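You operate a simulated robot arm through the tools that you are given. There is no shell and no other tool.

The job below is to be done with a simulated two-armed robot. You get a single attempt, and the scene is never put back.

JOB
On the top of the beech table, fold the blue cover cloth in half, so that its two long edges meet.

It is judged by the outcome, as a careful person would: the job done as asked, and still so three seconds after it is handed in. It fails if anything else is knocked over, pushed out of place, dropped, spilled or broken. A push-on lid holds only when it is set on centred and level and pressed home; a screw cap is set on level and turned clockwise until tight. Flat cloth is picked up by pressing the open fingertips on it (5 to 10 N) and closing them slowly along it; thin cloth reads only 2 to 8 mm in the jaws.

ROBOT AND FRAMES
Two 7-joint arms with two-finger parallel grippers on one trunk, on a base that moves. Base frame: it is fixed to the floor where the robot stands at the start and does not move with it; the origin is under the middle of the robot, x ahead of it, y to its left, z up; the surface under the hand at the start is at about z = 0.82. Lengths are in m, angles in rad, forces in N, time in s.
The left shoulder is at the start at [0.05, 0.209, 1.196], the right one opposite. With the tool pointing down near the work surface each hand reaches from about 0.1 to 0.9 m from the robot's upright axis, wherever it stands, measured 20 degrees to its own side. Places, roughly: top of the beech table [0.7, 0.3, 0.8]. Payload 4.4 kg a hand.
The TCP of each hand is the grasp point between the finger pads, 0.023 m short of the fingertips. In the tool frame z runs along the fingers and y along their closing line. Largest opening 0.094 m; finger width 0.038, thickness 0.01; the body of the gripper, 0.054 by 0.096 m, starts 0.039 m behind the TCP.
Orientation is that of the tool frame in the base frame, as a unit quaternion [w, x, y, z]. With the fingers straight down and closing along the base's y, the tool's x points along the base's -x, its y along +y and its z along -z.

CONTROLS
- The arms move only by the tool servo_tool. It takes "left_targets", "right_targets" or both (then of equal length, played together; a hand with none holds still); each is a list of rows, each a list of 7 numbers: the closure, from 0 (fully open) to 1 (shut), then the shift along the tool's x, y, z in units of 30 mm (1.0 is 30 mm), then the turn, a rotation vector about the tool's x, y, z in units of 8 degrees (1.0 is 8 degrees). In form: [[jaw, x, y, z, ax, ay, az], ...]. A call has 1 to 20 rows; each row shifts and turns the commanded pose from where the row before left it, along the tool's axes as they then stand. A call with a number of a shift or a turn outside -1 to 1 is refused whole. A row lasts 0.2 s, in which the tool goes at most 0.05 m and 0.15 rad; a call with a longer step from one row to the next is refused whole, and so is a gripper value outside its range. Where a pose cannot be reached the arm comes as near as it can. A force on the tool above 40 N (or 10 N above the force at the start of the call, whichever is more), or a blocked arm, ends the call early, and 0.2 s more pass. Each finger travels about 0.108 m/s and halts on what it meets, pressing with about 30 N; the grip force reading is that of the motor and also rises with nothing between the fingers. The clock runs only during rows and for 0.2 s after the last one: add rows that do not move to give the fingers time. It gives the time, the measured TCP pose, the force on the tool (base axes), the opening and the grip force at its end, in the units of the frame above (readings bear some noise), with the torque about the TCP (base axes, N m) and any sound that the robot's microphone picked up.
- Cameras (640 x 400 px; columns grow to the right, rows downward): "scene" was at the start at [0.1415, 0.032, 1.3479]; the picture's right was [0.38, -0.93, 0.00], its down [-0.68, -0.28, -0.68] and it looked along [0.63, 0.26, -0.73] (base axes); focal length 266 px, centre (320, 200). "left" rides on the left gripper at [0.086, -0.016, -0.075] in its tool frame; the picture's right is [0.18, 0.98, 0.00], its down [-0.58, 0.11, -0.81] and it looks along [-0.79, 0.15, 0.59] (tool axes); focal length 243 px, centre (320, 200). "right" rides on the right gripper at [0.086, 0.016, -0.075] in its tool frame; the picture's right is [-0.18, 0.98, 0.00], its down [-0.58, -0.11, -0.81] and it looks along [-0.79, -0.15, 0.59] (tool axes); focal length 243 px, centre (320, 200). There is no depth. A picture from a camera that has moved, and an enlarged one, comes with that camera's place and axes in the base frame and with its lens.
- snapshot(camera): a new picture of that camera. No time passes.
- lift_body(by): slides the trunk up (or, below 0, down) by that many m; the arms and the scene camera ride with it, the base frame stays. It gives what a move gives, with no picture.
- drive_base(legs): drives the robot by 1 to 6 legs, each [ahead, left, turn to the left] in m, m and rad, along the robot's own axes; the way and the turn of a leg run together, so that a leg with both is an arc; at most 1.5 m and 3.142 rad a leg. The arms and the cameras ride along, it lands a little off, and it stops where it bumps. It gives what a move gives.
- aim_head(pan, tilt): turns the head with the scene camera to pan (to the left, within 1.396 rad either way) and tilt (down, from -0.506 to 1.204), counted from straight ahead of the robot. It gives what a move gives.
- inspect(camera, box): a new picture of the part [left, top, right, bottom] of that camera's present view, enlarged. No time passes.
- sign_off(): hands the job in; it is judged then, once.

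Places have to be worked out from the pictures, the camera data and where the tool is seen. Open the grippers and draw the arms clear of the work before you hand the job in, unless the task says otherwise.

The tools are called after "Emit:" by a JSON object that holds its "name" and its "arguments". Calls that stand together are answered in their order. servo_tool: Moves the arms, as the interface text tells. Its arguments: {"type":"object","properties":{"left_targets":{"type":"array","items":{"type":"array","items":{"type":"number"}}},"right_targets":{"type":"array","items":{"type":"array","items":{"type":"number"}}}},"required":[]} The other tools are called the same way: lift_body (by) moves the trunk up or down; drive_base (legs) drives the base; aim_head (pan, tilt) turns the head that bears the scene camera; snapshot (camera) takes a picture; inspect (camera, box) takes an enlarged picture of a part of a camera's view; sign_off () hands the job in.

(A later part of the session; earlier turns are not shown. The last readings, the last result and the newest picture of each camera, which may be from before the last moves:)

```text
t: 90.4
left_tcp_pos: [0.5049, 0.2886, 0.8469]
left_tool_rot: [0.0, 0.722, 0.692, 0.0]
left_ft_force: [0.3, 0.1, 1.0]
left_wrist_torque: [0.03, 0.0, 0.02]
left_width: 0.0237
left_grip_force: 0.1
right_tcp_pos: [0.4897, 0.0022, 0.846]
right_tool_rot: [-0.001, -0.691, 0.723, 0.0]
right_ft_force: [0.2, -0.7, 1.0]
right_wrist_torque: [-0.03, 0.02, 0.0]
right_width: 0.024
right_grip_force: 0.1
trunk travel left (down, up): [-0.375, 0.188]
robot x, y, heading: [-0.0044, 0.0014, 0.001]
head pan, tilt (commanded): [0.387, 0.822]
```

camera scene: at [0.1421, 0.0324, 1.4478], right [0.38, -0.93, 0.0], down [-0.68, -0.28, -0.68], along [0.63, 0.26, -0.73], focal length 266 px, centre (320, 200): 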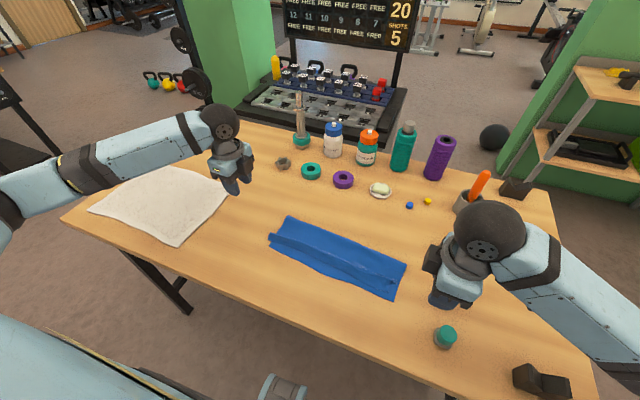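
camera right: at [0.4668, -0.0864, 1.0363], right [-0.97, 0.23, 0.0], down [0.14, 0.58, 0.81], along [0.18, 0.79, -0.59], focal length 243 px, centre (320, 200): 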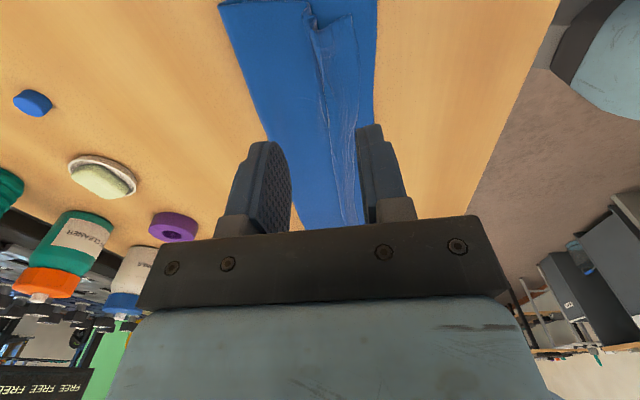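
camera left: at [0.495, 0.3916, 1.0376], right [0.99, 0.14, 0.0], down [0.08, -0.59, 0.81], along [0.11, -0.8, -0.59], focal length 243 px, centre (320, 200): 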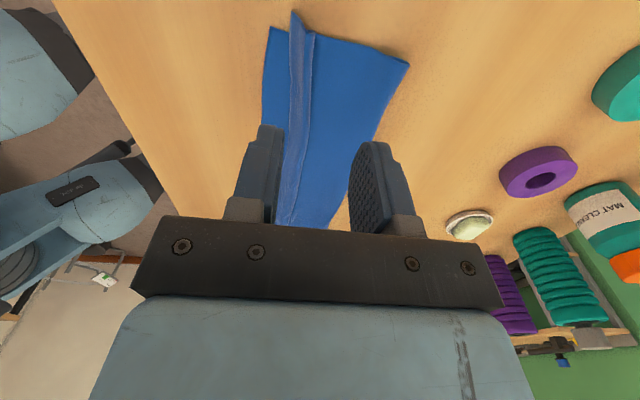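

Contact is about 1 N. I press slightly more and spread the fingers slowly while easing forward, so the hem stays put and the top layer is pushed toward the fold.

Emit:
{"name": "servo_tool", "arguments": {"left_targets": [[0.745, 0, 0, 0.03, 0, 0, 0], [0.705, 0, 0.04, 0, 0, 0, 0], [0.665, 0, 0.04, 0, 0, 0, 0], [0.625, 0, 0.04, 0, 0, 0, 0], [0.585, 0, 0.04, 0, 0, 0, 0], [0.545, 0, 0.04, 0, 0, 0, 0], [0.505, 0, 0.04, 0, 0, 0, 0], [0.505, 0, 0, 0, 0, 0, 0]], "right_targets": [[0.745, 0, 0, 0.03, 0, 0, 0], [0.705, 0, -0.04, 0, 0, 0, 0], [0.665, 0, -0.04, 0, 0, 0, 0], [0.625, 0, -0.04, 0, 0, 0, 0], [0.585, 0, -0.04, 0, 0, 0, 0], [0.545, 0, -0.04, 0, 0, 0, 0], [0.505, 0, -0.04, 0, 0, 0, 0], [0.505, 0, 0, 0, 0, 0, 0]]}}

Emit:
{"name": "inspect", "arguments": {"camera": "left", "box": [160, 20, 480, 220]}}

Emit:
{"name": "inspect", "arguments": {"camera": "right", "box": [160, 20, 480, 220]}}

Emit:
{"name": "inspect", "arguments": {"camera": "scene", "box": [250, 200, 410, 300]}}

```text
t: 92.2
left_tcp_pos: [0.5099, 0.2896, 0.845]
left_tool_rot: [0.0, 0.723, 0.691, 0.0]
left_ft_force: [-0.6, -0.2, 1.4]
left_wrist_torque: [-0.01, 0.04, 0.04]
left_width: 0.0466
left_grip_force: 0.0
right_tcp_pos: [0.4958, 0.004, 0.8461]
right_tool_rot: [0.0, -0.692, 0.722, 0.001]
right_ft_force: [-0.2, -0.4, 2.4]
right_wrist_torque: [0.02, 0.04, 0.04]
right_width: 0.0465
right_grip_force: 0.1
trunk travel left (down, up): [-0.375, 0.188]
robot x, y, heading: [-0.0037, -0.0015, -0.0]
head pan, tilt (commanded): [0.387, 0.822]
```

```text
2.00 times, centred on (320, 120) of left
camera zoom: at [0.498, 0.3742, 0.9219], right [0.99, 0.14, 0.0], down [0.08, -0.59, 0.81], along [0.11, -0.8, -0.59], focal length 485 px, centre (320, 360)
```

zoom: 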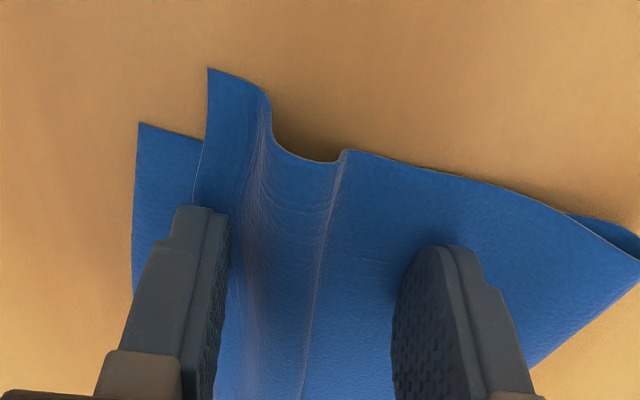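

```text
2.00 times, centred on (320, 120) of right
camera zoom: at [0.4763, -0.0816, 0.9201], right [-0.97, 0.23, 0.0], down [0.13, 0.58, 0.81], along [0.18, 0.79, -0.59], focal length 485 px, centre (320, 360)
```

zoom: 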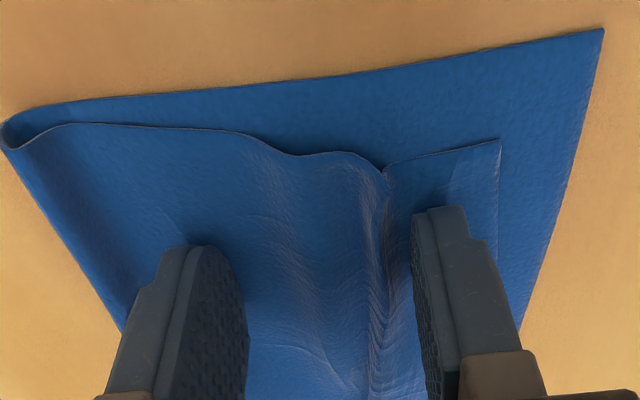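

```text
4.00 times, centred on (330, 250) of scene
camera zoom: at [0.1411, 0.0319, 1.4479], right [0.38, -0.93, 0.0], down [-0.68, -0.28, -0.68], along [0.63, 0.26, -0.73], focal length 1062 px, centre (280, 0)
```

zoom: 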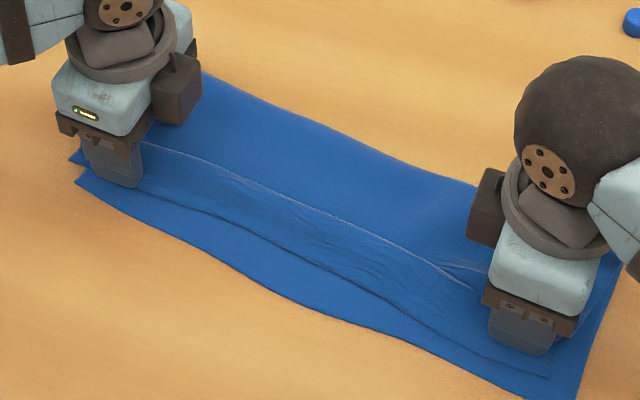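

The spreading works well: the pleat is opening out on both sides. I keep spreading a little further with slightly more pressure.

Emit:
{"name": "servo_tool", "arguments": {"left_targets": [[0.505, 0, 0, 0.02, 0, 0, 0], [0.465, 0, 0.03, 0, 0, 0, 0], [0.425, 0, 0.03, 0, 0, 0, 0], [0.385, 0, 0.03, 0, 0, 0, 0], [0.345, 0, 0.03, 0, 0, 0, 0], [0.305, 0, 0.03, 0, 0, 0, 0], [0.265, 0, 0.03, 0, 0, 0, 0], [0.265, 0, 0, 0, 0, 0, 0]], "right_targets": [[0.505, 0, 0, 0.02, 0, 0, 0], [0.465, 0, -0.063, 0, 0, 0, 0], [0.425, 0, -0.063, 0, 0, 0, 0], [0.385, 0, -0.063, 0, 0, 0, 0], [0.345, 0, -0.063, 0, 0, 0, 0], [0.305, 0, -0.063, 0, 0, 0, 0], [0.265, 0, -0.063, 0, 0, 0, 0], [0.265, 0, 0, 0, 0, 0, 0]]}}

Emit:
{"name": "inspect", "arguments": {"camera": "left", "box": [160, 20, 480, 220]}}

Emit:
{"name": "inspect", "arguments": {"camera": "right", "box": [160, 20, 480, 220]}}

Emit:
{"name": "inspect", "arguments": {"camera": "scene", "box": [250, 200, 410, 300]}}

```text
t: 94.0
left_tcp_pos: [0.5142, 0.2889, 0.8458]
left_tool_rot: [0.0, 0.722, 0.692, 0.001]
left_ft_force: [-1.3, 1.7, 10.5]
left_wrist_torque: [0.12, 0.22, -0.04]
left_width: 0.0679
left_grip_force: 0.1
right_tcp_pos: [0.5092, 0.0023, 0.8457]
right_tool_rot: [0.001, -0.691, 0.723, 0.0]
right_ft_force: [-2.1, -0.4, 5.2]
right_wrist_torque: [0.0, 0.24, 0.03]
right_width: 0.0689
right_grip_force: 0.2
trunk travel left (down, up): [-0.375, 0.188]
robot x, y, heading: [0.0001, 0.0003, -0.007]
head pan, tilt (commanded): [0.387, 0.822]
```

```text
2.00 times, centred on (320, 120) of left
camera zoom: at [0.5028, 0.3734, 0.9214], right [0.99, 0.14, 0.0], down [0.08, -0.59, 0.81], along [0.11, -0.8, -0.59], focal length 485 px, centre (320, 360)
```

zoom: 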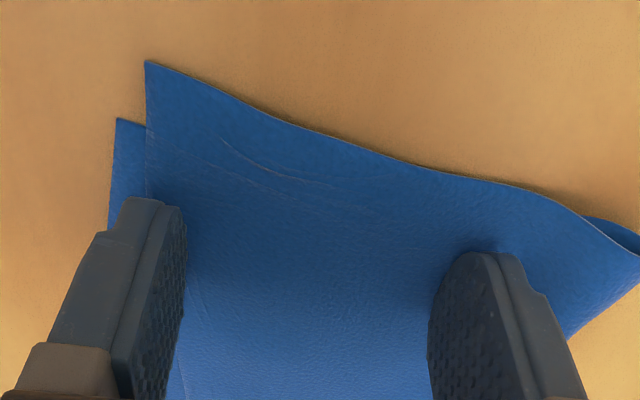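

```text
2.00 times, centred on (320, 120) of right
camera zoom: at [0.4878, -0.0827, 0.9198], right [-0.97, 0.23, 0.0], down [0.13, 0.58, 0.81], along [0.18, 0.79, -0.59], focal length 485 px, centre (320, 360)
```

zoom: 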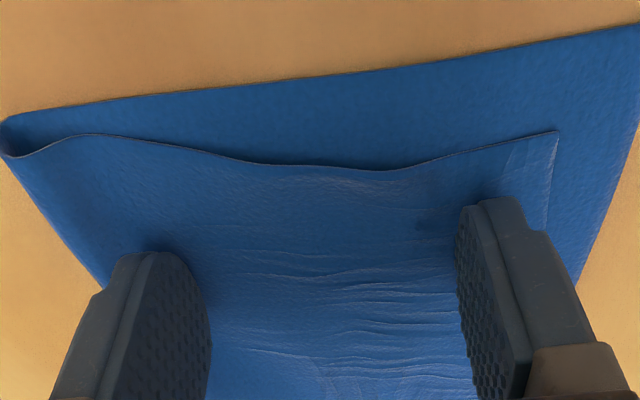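

```text
4.00 times, centred on (330, 250) of scene
camera zoom: at [0.1397, 0.0317, 1.4482], right [0.38, -0.93, 0.0], down [-0.68, -0.28, -0.68], along [0.63, 0.26, -0.73], focal length 1062 px, centre (280, 0)
```

zoom: 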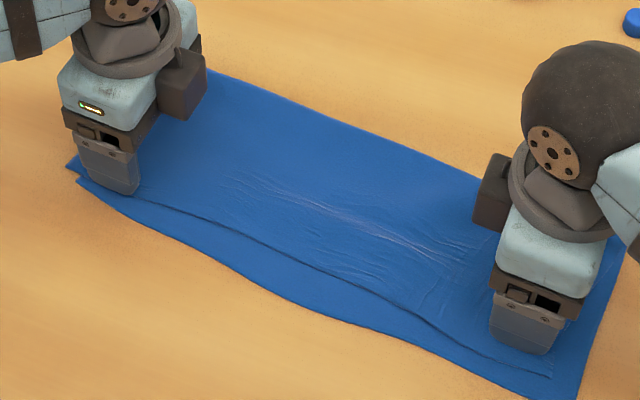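

That flattened the pleat nicely; the top edge is now about 1 cm behind the lower edge at the left and 1.5 cm at the right. I lift the hands away and check the middle.

Emit:
{"name": "servo_tool", "arguments": {"left_targets": [[0.265, 0, 0, -0.2, 0, 0, 0], [0.265, 0, 0, -0.4, 0, 0, 0], [0.265, 0, 0, -0.8, 0, 0, 0], [0.265, 0.3, 0, -1, 0, 0, 0], [0.265, 0.7, 0, -1, 0, 0, 0], [0.265, 0.9, 0, -0.7, 0, 0, 0], [0.265, 0.9, 0, -0.4, 0, 0, 0], [0.265, 0.5, 0, 0, 0, 0, 0], [0.265, 0, 0, 0, 0, 0, 0]], "right_targets": [[0.265, 0, 0, -0.2, 0, 0, 0], [0.265, 0, 0, -0.4, 0, 0, 0], [0.265, 0, 0, -0.8, 0, 0, 0], [0.265, 0.3, 0.3, -1, 0, 0, 0], [0.265, 0.6, 0.6, -1, 0, 0, 0], [0.265, 0.8, 0.7, -0.8, 0, 0, 0], [0.265, 0.8, 0.7, -0.5, 0, 0, 0], [0.265, 0.5, 0.5, 0, 0, 0, 0], [0.265, 0, 0, 0, 0, 0, 0]]}}

Emit:
{"name": "snapshot", "arguments": {"camera": "scene"}}

Emit:
{"name": "inspect", "arguments": {"camera": "scene", "box": [250, 205, 410, 305]}}

Emit:
{"name": "inspect", "arguments": {"camera": "left", "box": [160, 0, 480, 200]}}

Emit:
{"name": "inspect", "arguments": {"camera": "right", "box": [160, 0, 480, 200]}}

```text
t: 96.0
left_tcp_pos: [0.5204, 0.387, 0.9791]
left_tool_rot: [0.0, 0.723, 0.691, 0.0]
left_ft_force: [0.6, -0.2, -0.2]
left_wrist_torque: [0.0, 0.01, -0.03]
left_width: 0.0693
left_grip_force: 0.1
right_tcp_pos: [0.4223, -0.0833, 0.9874]
right_tool_rot: [0.0, -0.691, 0.723, 0.0]
right_ft_force: [0.5, -0.5, 0.5]
right_wrist_torque: [0.0, -0.01, -0.01]
right_width: 0.069
right_grip_force: 0.1
trunk travel left (down, up): [-0.375, 0.188]
robot x, y, heading: [0.0028, -0.002, -0.0]
head pan, tilt (commanded): [0.387, 0.822]
```

```text
taken
camera scene: at [0.1417, 0.0322, 1.4479], right [0.38, -0.93, 0.0], down [-0.68, -0.28, -0.68], along [0.63, 0.26, -0.73], focal length 266 px, centre (320, 200)
```

scene: 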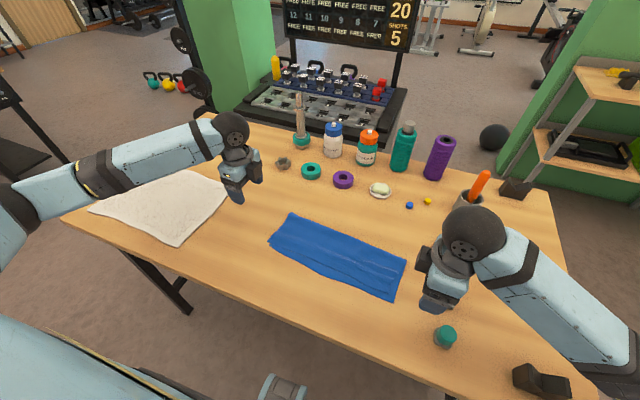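

```text
4.00 times, centred on (330, 255) of scene
camera zoom: at [0.1417, 0.0322, 1.4479], right [0.38, -0.93, 0.0], down [-0.68, -0.28, -0.68], along [0.63, 0.26, -0.73], focal length 1062 px, centre (280, -20)
```

zoom: 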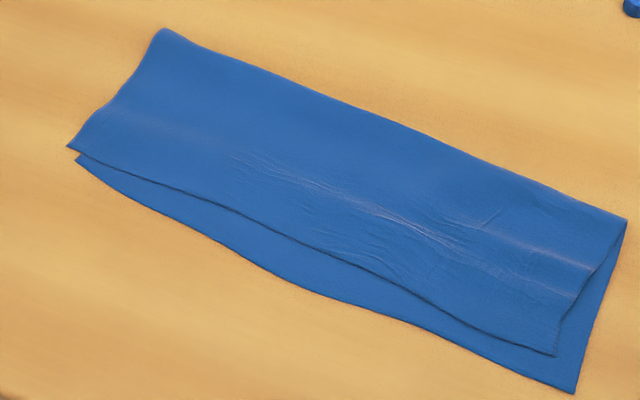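

```text
2.00 times, centred on (320, 100) of left
camera zoom: at [0.5085, 0.4724, 1.055], right [0.99, 0.14, 0.0], down [0.08, -0.59, 0.81], along [0.11, -0.8, -0.59], focal length 485 px, centre (320, 400)
```

zoom: 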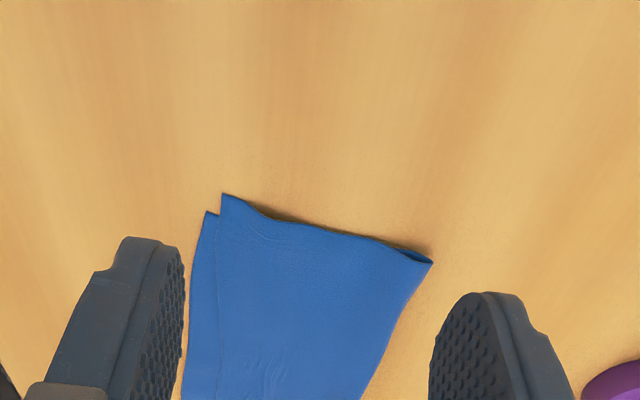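

```text
2.00 times, centred on (320, 100) of right
camera zoom: at [0.402, -0.1686, 1.0613], right [-0.97, 0.23, 0.0], down [0.13, 0.58, 0.81], along [0.18, 0.78, -0.59], focal length 485 px, centre (320, 400)
```

zoom: 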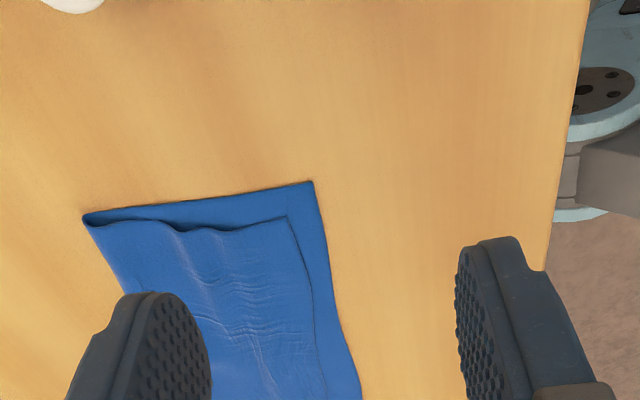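

The fold looks good now: the top edge is 0 to 1.5 cm behind the lower edge near the ends and about 2.5 cm behind in the middle, where wrinkles remain. I repeat the spreading nearer the middle, at y≈0.215 and y≈0.09, to bring the hem forward there.

Emit:
{"name": "servo_tool", "arguments": {"left_targets": [[0.681, -0.479, -0.027, 0.303, 0, 0, 0], [0.681, -0.479, -0.027, 0.303, 0, 0, 0], [0.681, -0.479, -0.027, 0.303, 0, 0, 0], [0.681, -0.479, -0.027, 0.303, 0, 0, 0], [0.681, -0.479, -0.027, 0.303, 0, 0, 0], [0.681, -0.479, -0.027, 0.303, 0, 0, 0], [0.681, -0.479, -0.027, 0.303, 0, 0, 0], [0.681, -0.479, -0.027, 0.303, 0, 0, 0], [0.681, -0.479, -0.027, 0.303, 0, 0, 0], [0.681, -0.479, -0.027, 0.303, 0, 0, 0], [0.681, -0.479, -0.027, 0.303, 0, 0, 0], [0.681, -0.479, -0.027, 0.303, 0, 0, 0], [0.681, 0, 0, 0, 0, 0, 0]], "right_targets": [[0.681, -0.49, -0.177, 0.326, 0, 0, 0], [0.681, -0.49, -0.177, 0.326, 0, 0, 0], [0.681, -0.49, -0.177, 0.326, 0, 0, 0], [0.681, -0.49, -0.177, 0.326, 0, 0, 0], [0.681, -0.49, -0.177, 0.326, 0, 0, 0], [0.681, -0.49, -0.177, 0.326, 0, 0, 0], [0.681, -0.49, -0.177, 0.326, 0, 0, 0], [0.681, -0.49, -0.177, 0.326, 0, 0, 0], [0.681, -0.49, -0.177, 0.326, 0, 0, 0], [0.681, -0.49, -0.177, 0.326, 0, 0, 0], [0.681, -0.49, -0.177, 0.326, 0, 0, 0], [0.681, -0.49, -0.177, 0.326, 0, 0, 0], [0.681, 0, 0, 0, 0, 0, 0]]}}

Emit:
{"name": "snapshot", "arguments": {"camera": "scene"}}

Emit:
{"name": "inspect", "arguments": {"camera": "left", "box": [160, 20, 480, 220]}}

Emit:
{"name": "inspect", "arguments": {"camera": "right", "box": [160, 20, 480, 220]}}

```text
t: 98.8
left_tcp_pos: [0.5038, 0.2142, 0.8705]
left_tool_rot: [0.0, 0.722, 0.692, 0.0]
left_ft_force: [-0.2, -0.2, -0.6]
left_wrist_torque: [0.0, -0.03, 0.0]
left_width: 0.0301
left_grip_force: 0.0
right_tcp_pos: [0.4917, 0.0893, 0.8699]
right_tool_rot: [0.001, -0.691, 0.722, 0.0]
right_ft_force: [-0.8, -0.2, 0.6]
right_wrist_torque: [-0.03, 0.01, 0.03]
right_width: 0.0301
right_grip_force: 0.0
trunk travel left (down, up): [-0.375, 0.188]
robot x, y, heading: [0.0021, 0.0034, -0.002]
head pan, tilt (commanded): [0.387, 0.822]
```

```text
taken
camera scene: at [0.1413, 0.0319, 1.4479], right [0.38, -0.93, 0.0], down [-0.68, -0.28, -0.68], along [0.63, 0.26, -0.73], focal length 266 px, centre (320, 200)
```

scene: 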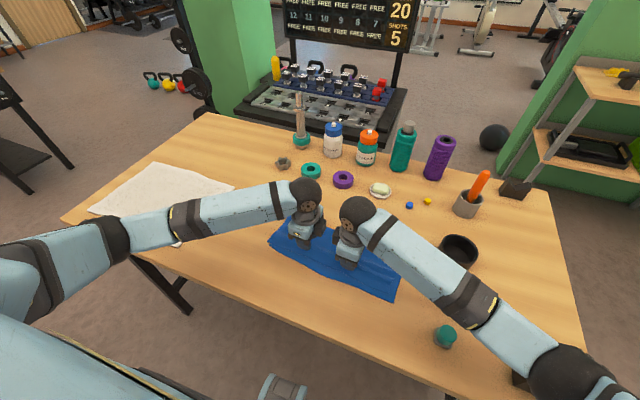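

```text
2.00 times, centred on (320, 120) of left
camera zoom: at [0.4914, 0.2996, 0.9461], right [0.99, 0.14, 0.0], down [0.08, -0.59, 0.81], along [0.11, -0.8, -0.59], focal length 485 px, centre (320, 360)
```

zoom: 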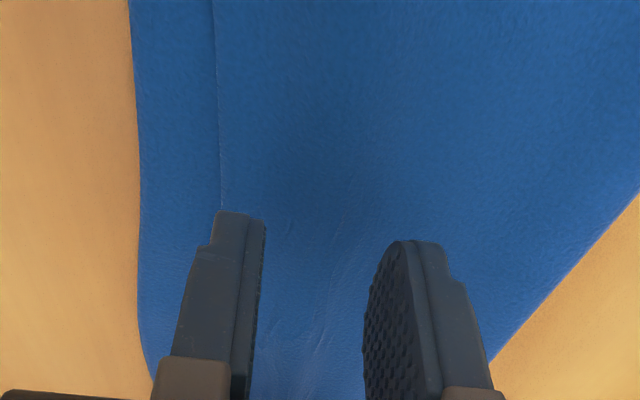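

```text
2.00 times, centred on (320, 120) of right
camera zoom: at [0.4719, 0.004, 0.9442], right [-0.97, 0.23, 0.0], down [0.13, 0.58, 0.81], along [0.18, 0.79, -0.59], focal length 485 px, centre (320, 360)
```

zoom: 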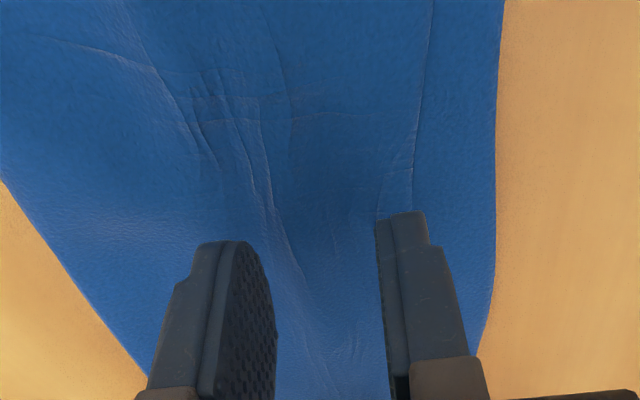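

Both hands are set over the middle of the hem. I lower to contact.

Emit:
{"name": "servo_tool", "arguments": {"left_targets": [[0.681, 0, 0, 0.25, 0, 0, 0], [0.681, 0, 0, 0.2, 0, 0, 0], [0.681, 0, 0, 0.15, 0, 0, 0], [0.681, 0, 0, 0.1, 0, 0, 0], [0.681, 0, 0, 0.05, 0, 0, 0], [0.681, 0, 0, 0, 0, 0, 0]], "right_targets": [[0.681, 0, 0, 0.25, 0, 0, 0], [0.681, 0, 0, 0.2, 0, 0, 0], [0.681, 0, 0, 0.15, 0, 0, 0], [0.681, 0, 0, 0.1, 0, 0, 0], [0.681, 0, 0, 0.05, 0, 0, 0], [0.681, 0, 0, 0, 0, 0, 0]]}}

```text
t: 100.2
left_tcp_pos: [0.5045, 0.2147, 0.849]
left_tool_rot: [0.0, 0.722, 0.691, 0.0]
left_ft_force: [0.1, -0.6, -0.2]
left_wrist_torque: [0.02, 0.02, 0.0]
left_width: 0.03
left_grip_force: 0.0
right_tcp_pos: [0.492, 0.0919, 0.8447]
right_tool_rot: [0.0, -0.692, 0.722, 0.0]
right_ft_force: [0.5, 0.6, -0.3]
right_wrist_torque: [0.04, -0.01, -0.02]
right_width: 0.03
right_grip_force: 0.0
trunk travel left (down, up): [-0.375, 0.188]
robot x, y, heading: [-0.0003, -0.0003, 0.003]
head pan, tilt (commanded): [0.387, 0.822]
```

Emit:
{"name": "servo_tool", "arguments": {"left_targets": [[0.681, 0, 0, 0.04, 0, 0, 0], [0.681, 0, 0, 0.03, 0, 0, 0], [0.681, 0, 0, 0, 0, 0, 0]], "right_targets": [[0.681, 0, 0, 0.04, 0, 0, 0], [0.681, 0, 0, 0.02, 0, 0, 0], [0.681, 0, 0, 0, 0, 0, 0]]}}

```text
t: 101.0
left_tcp_pos: [0.5036, 0.216, 0.8478]
left_tool_rot: [0.0, 0.722, 0.692, 0.001]
left_ft_force: [-0.2, 0.1, 0.2]
left_wrist_torque: [0.0, 0.0, 0.0]
left_width: 0.03
left_grip_force: 0.0
right_tcp_pos: [0.4924, 0.0918, 0.8459]
right_tool_rot: [0.001, -0.691, 0.723, 0.001]
right_ft_force: [-1.8, 0.4, 12.5]
right_wrist_torque: [0.0, 0.17, -0.02]
right_width: 0.0299
right_grip_force: 0.0
trunk travel left (down, up): [-0.375, 0.188]
robot x, y, heading: [-0.0002, -0.0002, 0.004]
head pan, tilt (commanded): [0.387, 0.822]
```

Right is pressing 12 N and left isn't touching yet. I trim both, then spread while drawing back slightly so the hem comes forward.

Emit:
{"name": "servo_tool", "arguments": {"left_targets": [[0.681, 0, 0, 0.035, 0, 0, 0], [0.681, 0, 0, 0.015, 0, 0, 0], [0.636, 0, -0.055, 0, 0, 0, 0], [0.591, 0, -0.055, 0, 0, 0, 0], [0.546, 0, -0.055, 0, 0, 0, 0], [0.501, 0, -0.055, 0, 0, 0, 0], [0.456, 0, -0.055, 0, 0, 0, 0], [0.415, 0, -0.055, 0, 0, 0, 0], [0.415, 0, 0, 0, 0, 0, 0]], "right_targets": [[0.681, 0, 0, -0.025, 0, 0, 0], [0.681, 0, 0, 0, 0, 0, 0], [0.636, 0, 0.055, 0, 0, 0, 0], [0.591, 0, 0.055, 0, 0, 0, 0], [0.546, 0, 0.055, 0, 0, 0, 0], [0.501, 0, 0.055, 0, 0, 0, 0], [0.456, 0, 0.055, 0, 0, 0, 0], [0.415, 0, 0.055, 0, 0, 0, 0], [0.415, 0, 0, 0, 0, 0, 0]]}}

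Emit:
{"name": "inspect", "arguments": {"camera": "left", "box": [160, 20, 480, 220]}}

Emit:
{"name": "inspect", "arguments": {"camera": "right", "box": [160, 20, 480, 220]}}

Emit:
{"name": "inspect", "arguments": {"camera": "scene", "box": [250, 205, 410, 305]}}

```text
t: 103.0
left_tcp_pos: [0.4931, 0.2156, 0.8454]
left_tool_rot: [0.0, 0.722, 0.692, 0.0]
left_ft_force: [1.1, 0.2, 2.2]
left_wrist_torque: [0.01, 0.02, 0.04]
left_width: 0.0543
left_grip_force: 0.0
right_tcp_pos: [0.4841, 0.0894, 0.8447]
right_tool_rot: [0.001, -0.692, 0.722, -0.001]
right_ft_force: [5.3, 1.3, 16.6]
right_wrist_torque: [-0.01, 0.25, 0.0]
right_width: 0.0517
right_grip_force: 0.1
trunk travel left (down, up): [-0.375, 0.188]
robot x, y, heading: [0.0007, 0.0018, 0.003]
head pan, tilt (commanded): [0.387, 0.822]
```

```text
2.00 times, centred on (320, 120) of left
camera zoom: at [0.481, 0.3012, 0.9214], right [0.99, 0.14, 0.0], down [0.08, -0.59, 0.81], along [0.11, -0.8, -0.59], focal length 485 px, centre (320, 360)
```

zoom: 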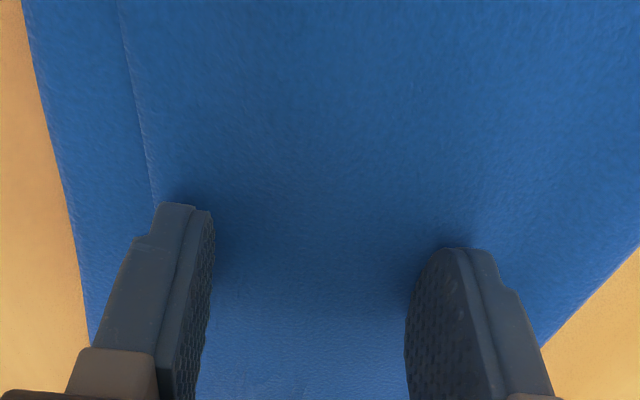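

```text
2.00 times, centred on (320, 120) of right
camera zoom: at [0.4625, 0.0041, 0.9195], right [-0.97, 0.23, 0.0], down [0.13, 0.58, 0.81], along [0.18, 0.79, -0.59], focal length 485 px, centre (320, 360)
```

zoom: 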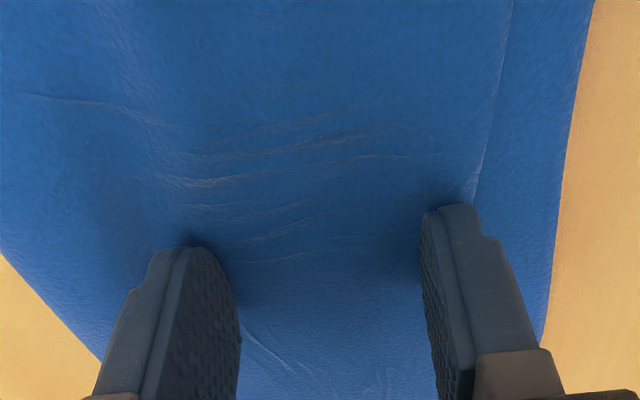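

```text
4.00 times, centred on (330, 255) of scene
camera zoom: at [0.1404, 0.0316, 1.4481], right [0.38, -0.93, 0.0], down [-0.68, -0.28, -0.68], along [0.63, 0.26, -0.73], focal length 1062 px, centre (280, -20)
```

zoom: 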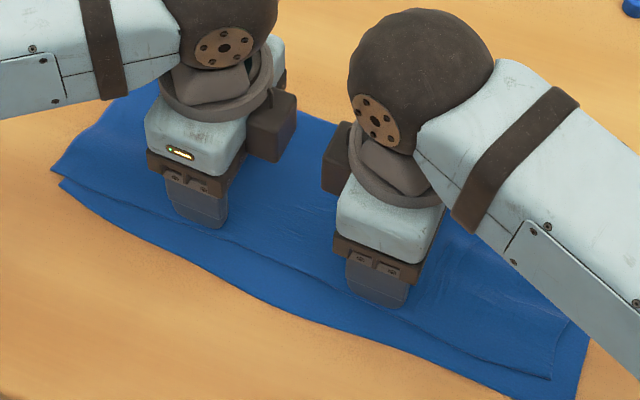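

The last move mostly slid the whole folded cloth forward about 2 cm, because the two layers move together. I stop dragging, lift both hands away and measure again.

Emit:
{"name": "servo_tool", "arguments": {"left_targets": [[0.415, 0, 0, -0.2, 0, 0, 0], [0.415, 0, 0, -0.4, 0, 0, 0], [0.415, 0, 0, -0.8, 0, 0, 0], [0.415, 0.4, 0, -0.9, 0, 0, 0], [0.415, 0.8, 0, -0.9, 0, 0, 0], [0.415, 0.9, 0, -0.6, 0, 0, 0], [0.415, 0.9, 0, -0.4, 0, 0, 0], [0.415, 0.9, 0, 0, 0, 0, 0], [0.415, 0.9, 0, 0, 0, 0, 0], [0.415, 0.9, 0, 0, 0, 0, 0], [0.415, 0, 0, 0, 0, 0, 0]], "right_targets": [[0.415, 0, 0, -0.2, 0, 0, 0], [0.415, 0, 0, -0.4, 0, 0, 0], [0.415, 0, 0, -0.8, 0, 0, 0], [0.415, 0.4, 0.2, -0.9, 0, 0, 0], [0.415, 0.8, 0.3, -0.9, 0, 0, 0], [0.415, 0.9, 0.3, -0.8, 0, 0, 0], [0.415, 0.9, 0.3, -0.5, 0, 0, 0], [0.415, 0.9, 0.3, 0, 0, 0, 0], [0.415, 0.9, 0.3, 0, 0, 0, 0], [0.415, 0.9, 0.3, 0, 0, 0, 0], [0.415, 0, 0, 0, 0, 0, 0]]}}

Emit:
{"name": "snapshot", "arguments": {"camera": "scene"}}

Emit:
{"name": "inspect", "arguments": {"camera": "scene", "box": [240, 205, 400, 305]}}

Emit:
{"name": "snapshot", "arguments": {"camera": "left"}}

Emit:
{"name": "snapshot", "arguments": {"camera": "right"}}

```text
t: 105.4
left_tcp_pos: [0.5037, 0.3857, 0.9689]
left_tool_rot: [0.0, 0.722, 0.691, -0.001]
left_ft_force: [0.4, -0.5, -0.5]
left_wrist_torque: [0.0, 0.0, -0.01]
left_width: 0.0552
left_grip_force: 0.0
right_tcp_pos: [0.4152, -0.0808, 0.9792]
right_tool_rot: [0.0, -0.691, 0.722, 0.0]
right_ft_force: [0.3, 0.6, 0.3]
right_wrist_torque: [-0.04, 0.05, 0.0]
right_width: 0.0549
right_grip_force: 0.1
trunk travel left (down, up): [-0.375, 0.188]
robot x, y, heading: [0.0024, 0.0026, 0.003]
head pan, tilt (commanded): [0.387, 0.822]
```

```text
taken
camera scene: at [0.142, 0.0323, 1.4478], right [0.38, -0.93, 0.0], down [-0.68, -0.28, -0.68], along [0.63, 0.26, -0.73], focal length 266 px, centre (320, 200)
```

scene: 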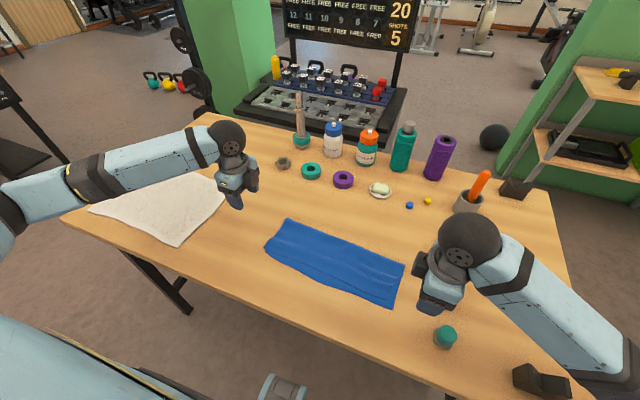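

```text
4.00 times, centred on (320, 255) of scene
camera zoom: at [0.142, 0.0323, 1.4478], right [0.38, -0.93, 0.0], down [-0.68, -0.28, -0.68], along [0.63, 0.26, -0.73], focal length 1062 px, centre (320, -20)
```

zoom: 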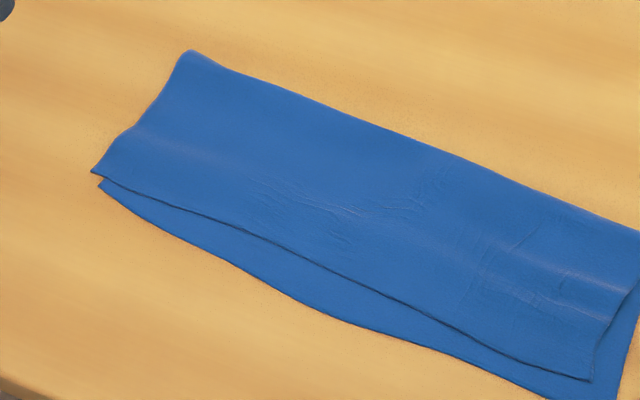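

```text
taken
camera left: at [0.4909, 0.4717, 1.0453], right [0.99, 0.14, 0.0], down [0.08, -0.59, 0.81], along [0.11, -0.8, -0.59], focal length 243 px, centre (320, 200)
```

left: 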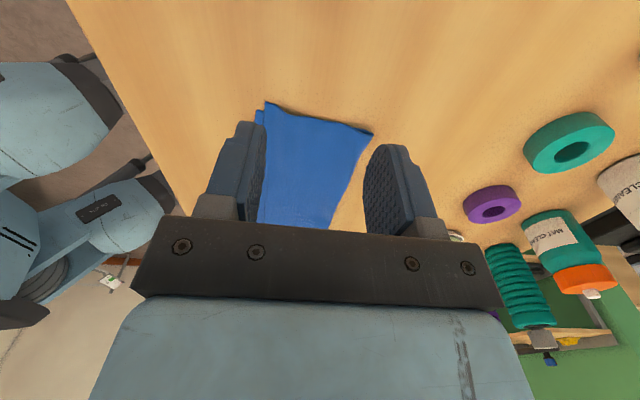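

```text
taken
camera right: at [0.394, -0.1658, 1.0545], right [-0.97, 0.23, 0.0], down [0.13, 0.58, 0.81], along [0.18, 0.78, -0.59], focal length 243 px, centre (320, 200)
```

right: 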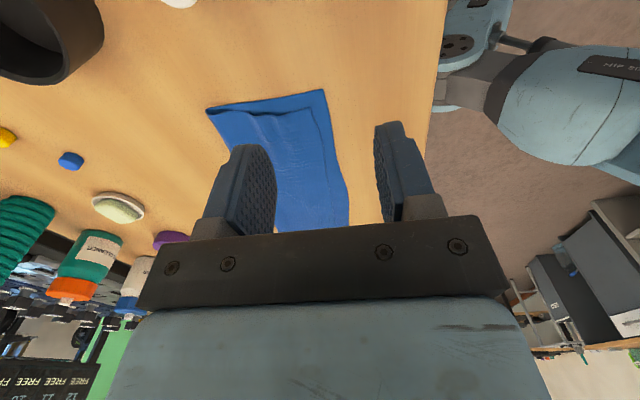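

The fold is flat, but the top edge is still 1 to 2.7 cm behind the lower edge. To slide only the top layer, I'll rest each hand's outer finger on the exposed lower strip to hold it, set the inner finger on the top layer, and close gently. I move the hands into place with a slight tilt that favours the outer fingers.

Emit:
{"name": "servo_tool", "arguments": {"left_targets": [[0.745, -0.425, -0.1325, 0.269, 0, 0, 0], [0.745, -0.425, -0.1325, 0.269, 0, 0, 0], [0.745, -0.425, -0.1325, 0.269, 0, 0, 0], [0.745, -0.425, -0.1325, 0.269, 0, 0, 0], [0.745, -0.425, -0.1325, 0.269, 0, 0, 0], [0.745, -0.425, -0.1325, 0.269, 0, 0, 0], [0.745, -0.425, -0.1325, 0.269, 0, 0, 0], [0.745, -0.425, -0.1325, 0.269, 0, 0, 0], [0.745, -0.425, -0.1325, 0.269, 0, 0, 0], [0.745, -0.425, -0.1325, 0.269, 0, 0, 0], [0.745, -0.425, -0.1325, 0.269, 0, 0, 0], [0.745, -0.425, -0.1325, 0.269, 0, 0, 0], [0.745, 0, 0, 0, -0.625, 0, 0], [0.745, 0, 0, 0, 0, 0, 0]], "right_targets": [[0.758, -0.505, -0.044, 0.298, 0, 0, 0], [0.758, -0.505, -0.044, 0.298, 0, 0, 0], [0.758, -0.505, -0.044, 0.298, 0, 0, 0], [0.758, -0.505, -0.044, 0.298, 0, 0, 0], [0.758, -0.505, -0.044, 0.298, 0, 0, 0], [0.758, -0.505, -0.044, 0.298, 0, 0, 0], [0.758, -0.505, -0.044, 0.298, 0, 0, 0], [0.758, -0.505, -0.044, 0.298, 0, 0, 0], [0.758, -0.505, -0.044, 0.298, 0, 0, 0], [0.758, -0.505, -0.044, 0.298, 0, 0, 0], [0.758, -0.505, -0.044, 0.298, 0, 0, 0], [0.758, -0.505, -0.044, 0.298, 0, 0, 0], [0.758, 0, 0, 0, 0.625, 0, 0], [0.758, 0, 0, 0, 0, 0, 0]]}}

Emit:
{"name": "snapshot", "arguments": {"camera": "scene"}}

Emit:
{"name": "inspect", "arguments": {"camera": "left", "box": [160, 20, 480, 220]}}

Emit:
{"name": "inspect", "arguments": {"camera": "right", "box": [160, 20, 480, 220]}}

```text
t: 108.4
left_tcp_pos: [0.4461, 0.2319, 0.873]
left_tool_rot: [0.031, 0.721, 0.691, 0.031]
left_ft_force: [0.2, 0.4, 0.5]
left_wrist_torque: [0.02, -0.03, -0.01]
left_width: 0.0243
left_grip_force: 0.0
right_tcp_pos: [0.4384, 0.1035, 0.8718]
right_tool_rot: [0.03, -0.691, 0.722, -0.031]
right_ft_force: [0.1, 1.1, 0.0]
right_wrist_torque: [-0.01, -0.01, -0.02]
right_width: 0.0225
right_grip_force: 0.1
trunk travel left (down, up): [-0.375, 0.188]
robot x, y, heading: [0.0038, -0.0005, -0.002]
head pan, tilt (commanded): [0.387, 0.822]
```

```text
taken
camera scene: at [0.142, 0.0321, 1.4478], right [0.38, -0.93, 0.0], down [-0.68, -0.28, -0.68], along [0.63, 0.26, -0.73], focal length 266 px, centre (320, 200)
```

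scene: 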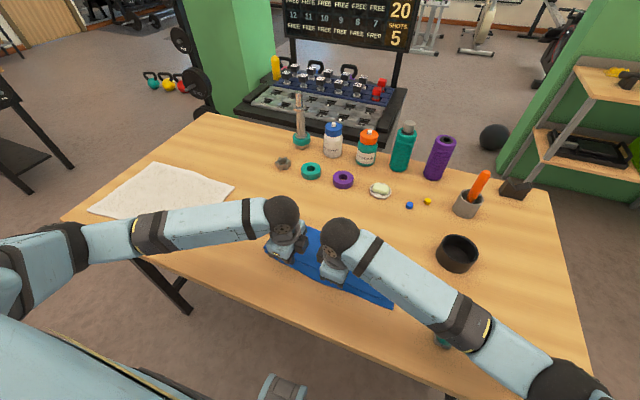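

```text
2.00 times, centred on (320, 120) of left
camera zoom: at [0.4275, 0.3197, 0.9473], right [0.99, 0.14, 0.09], down [0.01, -0.58, 0.81], along [0.16, -0.8, -0.58], focal length 485 px, centre (320, 360)
```

zoom: 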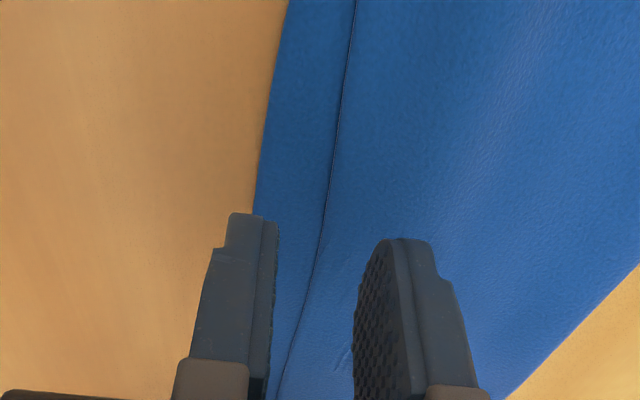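

```text
2.00 times, centred on (320, 120) of right
camera zoom: at [0.4115, 0.0182, 0.9451], right [-0.97, 0.23, -0.09], down [0.06, 0.58, 0.81], along [0.23, 0.78, -0.58], focal length 485 px, centre (320, 360)
```

zoom: 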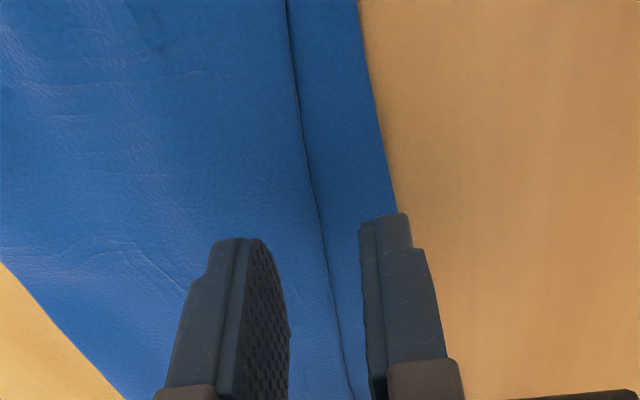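

The outer fingers line up with the exposed lower strip and the inner ones sit just behind the top edge. I lower to contact in small steps.

Emit:
{"name": "servo_tool", "arguments": {"left_targets": [[0.745, 0, 0, 0.25, 0, 0, 0], [0.745, 0, 0, 0.25, 0, 0, 0], [0.745, 0, 0, 0.15, 0, 0, 0], [0.745, 0, 0, 0.08, 0, 0, 0], [0.745, 0, 0, 0.05, 0, 0, 0], [0.745, 0, 0, 0, 0, 0, 0]], "right_targets": [[0.758, 0, 0.05, 0.25, 0, 0, 0], [0.758, 0, 0.05, 0.22, 0, 0, 0], [0.758, 0, 0, 0.15, 0, 0, 0], [0.758, 0, 0, 0.08, 0, 0, 0], [0.758, 0, 0, 0.05, 0, 0, 0], [0.758, 0, 0, 0, 0, 0, 0]]}}

```text
t: 109.8
left_tcp_pos: [0.4476, 0.2339, 0.8517]
left_tool_rot: [0.031, 0.722, 0.691, 0.03]
left_ft_force: [-0.3, -0.5, -0.8]
left_wrist_torque: [-0.02, 0.02, 0.0]
left_width: 0.024
left_grip_force: 0.1
right_tcp_pos: [0.4382, 0.1036, 0.8507]
right_tool_rot: [0.03, -0.691, 0.721, -0.031]
right_ft_force: [-0.4, 0.9, 0.2]
right_wrist_torque: [0.0, 0.01, 0.01]
right_width: 0.0227
right_grip_force: 0.1
trunk travel left (down, up): [-0.375, 0.188]
robot x, y, heading: [0.0034, -0.0024, 0.004]
head pan, tilt (commanded): [0.387, 0.822]
```

Emit:
{"name": "servo_tool", "arguments": {"left_targets": [[0.745, 0, 0, 0.06, 0, 0, 0], [0.745, 0, 0, 0.05, 0, 0, 0], [0.745, 0, 0, 0, 0, 0, 0]], "right_targets": [[0.758, 0, 0, 0.06, 0, 0, 0], [0.758, 0, 0, 0.03, 0, 0, 0], [0.758, 0, 0, 0, 0, 0, 0]]}}

Emit:
{"name": "inspect", "arguments": {"camera": "left", "box": [160, 20, 480, 220]}}

Emit:
{"name": "inspect", "arguments": {"camera": "right", "box": [160, 20, 480, 220]}}

```text
t: 110.6
left_tcp_pos: [0.4488, 0.2352, 0.848]
left_tool_rot: [0.032, 0.722, 0.691, 0.03]
left_ft_force: [-0.3, 0.4, -0.2]
left_wrist_torque: [-0.04, 0.01, 0.04]
left_width: 0.024
left_grip_force: 0.1
right_tcp_pos: [0.439, 0.1037, 0.8476]
right_tool_rot: [0.03, -0.691, 0.722, -0.031]
right_ft_force: [0.1, -0.2, -0.4]
right_wrist_torque: [0.0, 0.0, 0.0]
right_width: 0.0226
right_grip_force: 0.1
trunk travel left (down, up): [-0.375, 0.188]
robot x, y, heading: [0.0015, -0.0018, -0.004]
head pan, tilt (commanded): [0.387, 0.822]
```

```text
2.00 times, centred on (320, 120) of left
camera zoom: at [0.4307, 0.321, 0.9214], right [0.99, 0.14, 0.09], down [0.01, -0.58, 0.81], along [0.16, -0.8, -0.58], focal length 485 px, centre (320, 360)
```

zoom: 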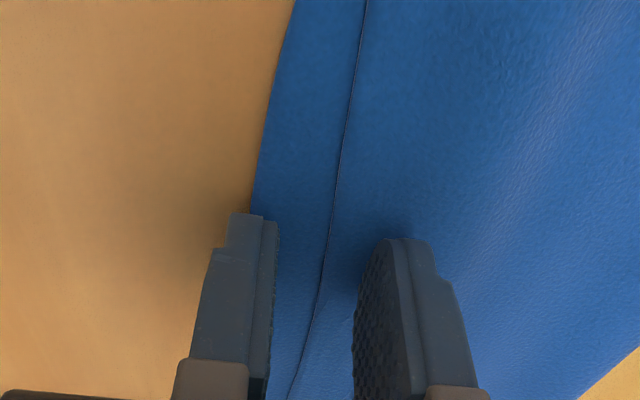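

```text
2.00 times, centred on (320, 120) of right
camera zoom: at [0.4113, 0.0177, 0.9208], right [-0.97, 0.23, -0.09], down [0.06, 0.58, 0.81], along [0.23, 0.78, -0.58], focal length 485 px, centre (320, 360)
```

zoom: 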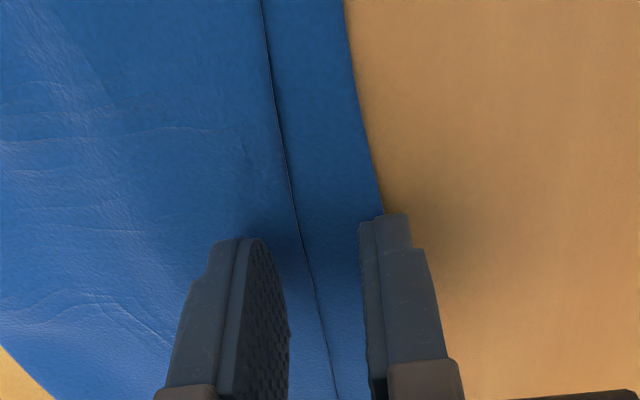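

Positions look right. I lower about 2 mm more to press.

Emit:
{"name": "servo_tool", "arguments": {"left_targets": [[0.745, 0, 0, 0.05, 0, 0, 0], [0.745, 0, 0, 0.02, 0, 0, 0], [0.745, 0, 0, 0, 0, 0, 0]], "right_targets": [[0.758, 0, 0, 0.05, 0, 0, 0], [0.758, 0, 0, 0.02, 0, 0, 0], [0.758, 0, 0, 0, 0, 0, 0]]}}

```text
t: 111.4
left_tcp_pos: [0.4491, 0.235, 0.8458]
left_tool_rot: [0.032, 0.722, 0.691, 0.031]
left_ft_force: [0.8, 1.3, 2.3]
left_wrist_torque: [-0.04, 0.04, -0.02]
left_width: 0.0239
left_grip_force: 0.1
right_tcp_pos: [0.4376, 0.1039, 0.8464]
right_tool_rot: [0.031, -0.69, 0.722, -0.032]
right_ft_force: [0.7, -1.0, 6.5]
right_wrist_torque: [0.0, 0.11, 0.0]
right_width: 0.0223
right_grip_force: 0.0
trunk travel left (down, up): [-0.375, 0.188]
robot x, y, heading: [0.001, -0.0022, 0.004]
head pan, tilt (commanded): [0.387, 0.822]
```

The outer fingers carry the load and the inner ones barely touch. I take off about 1.6° of tilt and press slightly more so both fingers bear.

Emit:
{"name": "servo_tool", "arguments": {"left_targets": [[0.745, 0, 0, 0.025, 0.2, 0, 0], [0.745, 0, 0, 0, 0, 0, 0]], "right_targets": [[0.758, 0, 0, 0, -0.2, 0, 0], [0.758, 0, 0, 0, 0, 0, 0]]}}

```text
t: 112.0
left_tcp_pos: [0.449, 0.2355, 0.8454]
left_tool_rot: [0.023, 0.722, 0.691, 0.021]
left_ft_force: [1.8, -0.6, 8.3]
left_wrist_torque: [-0.08, 0.11, 0.01]
left_width: 0.0231
left_grip_force: 0.2
right_tcp_pos: [0.4389, 0.1024, 0.8461]
right_tool_rot: [0.02, -0.691, 0.722, -0.021]
right_ft_force: [1.0, 0.6, 3.4]
right_wrist_torque: [0.05, 0.02, 0.01]
right_width: 0.0222
right_grip_force: 0.0
trunk travel left (down, up): [-0.375, 0.188]
robot x, y, heading: [0.0019, -0.0015, 0.003]
head pan, tilt (commanded): [0.387, 0.822]
```

Emit:
{"name": "servo_tool", "arguments": {"left_targets": [[0.745, 0, 0, -0.01, 0.25, 0, 0], [0.745, 0, 0, 0, 0, 0, 0]], "right_targets": [[0.758, 0, 0, 0.015, -0.1, 0, 0], [0.758, 0, 0, 0, 0, 0, 0]]}}

```text
t: 112.6
left_tcp_pos: [0.4481, 0.2352, 0.8457]
left_tool_rot: [0.009, 0.722, 0.692, 0.008]
left_ft_force: [1.8, 0.0, 4.1]
left_wrist_torque: [0.04, -0.04, -0.02]
left_width: 0.0239
left_grip_force: 0.0
right_tcp_pos: [0.4389, 0.1027, 0.8456]
right_tool_rot: [0.015, -0.691, 0.723, -0.016]
right_ft_force: [0.3, -0.2, 3.6]
right_wrist_torque: [0.04, 0.01, 0.04]
right_width: 0.0223
right_grip_force: 0.1
trunk travel left (down, up): [-0.375, 0.188]
robot x, y, heading: [0.0017, 0.0024, 0.005]
head pan, tilt (commanded): [0.387, 0.822]
```

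Both fingers now bear evenly at about 4 N. I close slowly while drawing back by the same amount, so the outer fingers hold still and the inner ones bring the top layer forward; half the stroke first.

Emit:
{"name": "servo_tool", "arguments": {"left_targets": [[0.762, 0, -0.026, 0.01, 0, 0, 0], [0.779, 0, -0.026, 0, 0, 0, 0], [0.796, 0, -0.026, 0, 0, 0, 0], [0.813, 0, -0.026, 0, 0, 0, 0], [0.813, 0, 0, 0, 0, 0, 0]], "right_targets": [[0.775, 0, 0.026, 0.01, 0, 0, 0], [0.792, 0, 0.026, 0, 0, 0, 0], [0.809, 0, 0.026, 0, 0, 0, 0], [0.826, 0, 0.026, 0, 0, 0, 0], [0.826, 0, 0, 0, 0, 0, 0]]}}

Emit:
{"name": "inspect", "arguments": {"camera": "left", "box": [160, 20, 480, 220]}}

Emit:
{"name": "inspect", "arguments": {"camera": "right", "box": [160, 20, 480, 220]}}

```text
t: 113.8
left_tcp_pos: [0.4462, 0.234, 0.8457]
left_tool_rot: [0.009, 0.723, 0.691, 0.009]
left_ft_force: [2.1, -1.4, 10.1]
left_wrist_torque: [-0.07, 0.0, -0.02]
left_width: 0.0167
left_grip_force: 0.1
right_tcp_pos: [0.4328, 0.1037, 0.845]
right_tool_rot: [0.016, -0.691, 0.722, -0.016]
right_ft_force: [3.5, -0.1, 14.9]
right_wrist_torque: [0.08, 0.1, -0.02]
right_width: 0.0154
right_grip_force: 0.1
trunk travel left (down, up): [-0.375, 0.188]
robot x, y, heading: [-0.0011, 0.0014, 0.001]
head pan, tilt (commanded): [0.387, 0.822]
```

```text
2.00 times, centred on (320, 120) of left
camera zoom: at [0.4319, 0.3198, 0.9204], right [0.99, 0.14, 0.03], down [0.06, -0.58, 0.81], along [0.13, -0.8, -0.59], focal length 485 px, centre (320, 360)
```

zoom: 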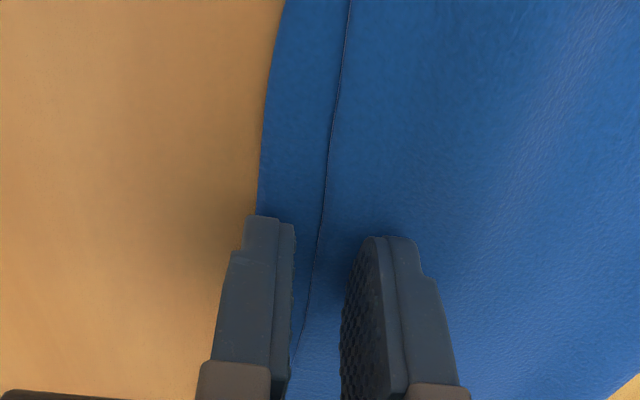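

```text
2.00 times, centred on (320, 120) of right
camera zoom: at [0.4098, 0.0182, 0.9185], right [-0.97, 0.23, -0.05], down [0.1, 0.58, 0.81], along [0.21, 0.79, -0.58], focal length 485 px, centre (320, 360)
```

zoom: 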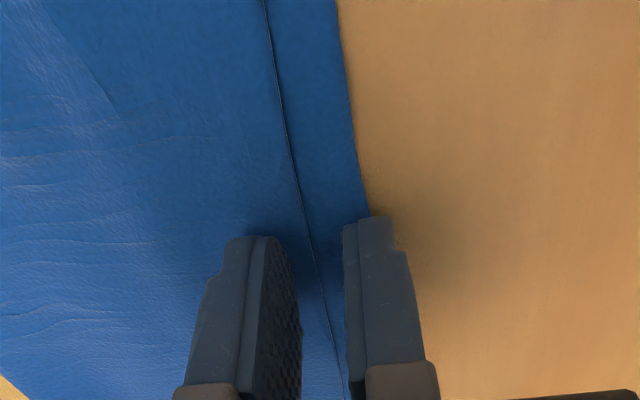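

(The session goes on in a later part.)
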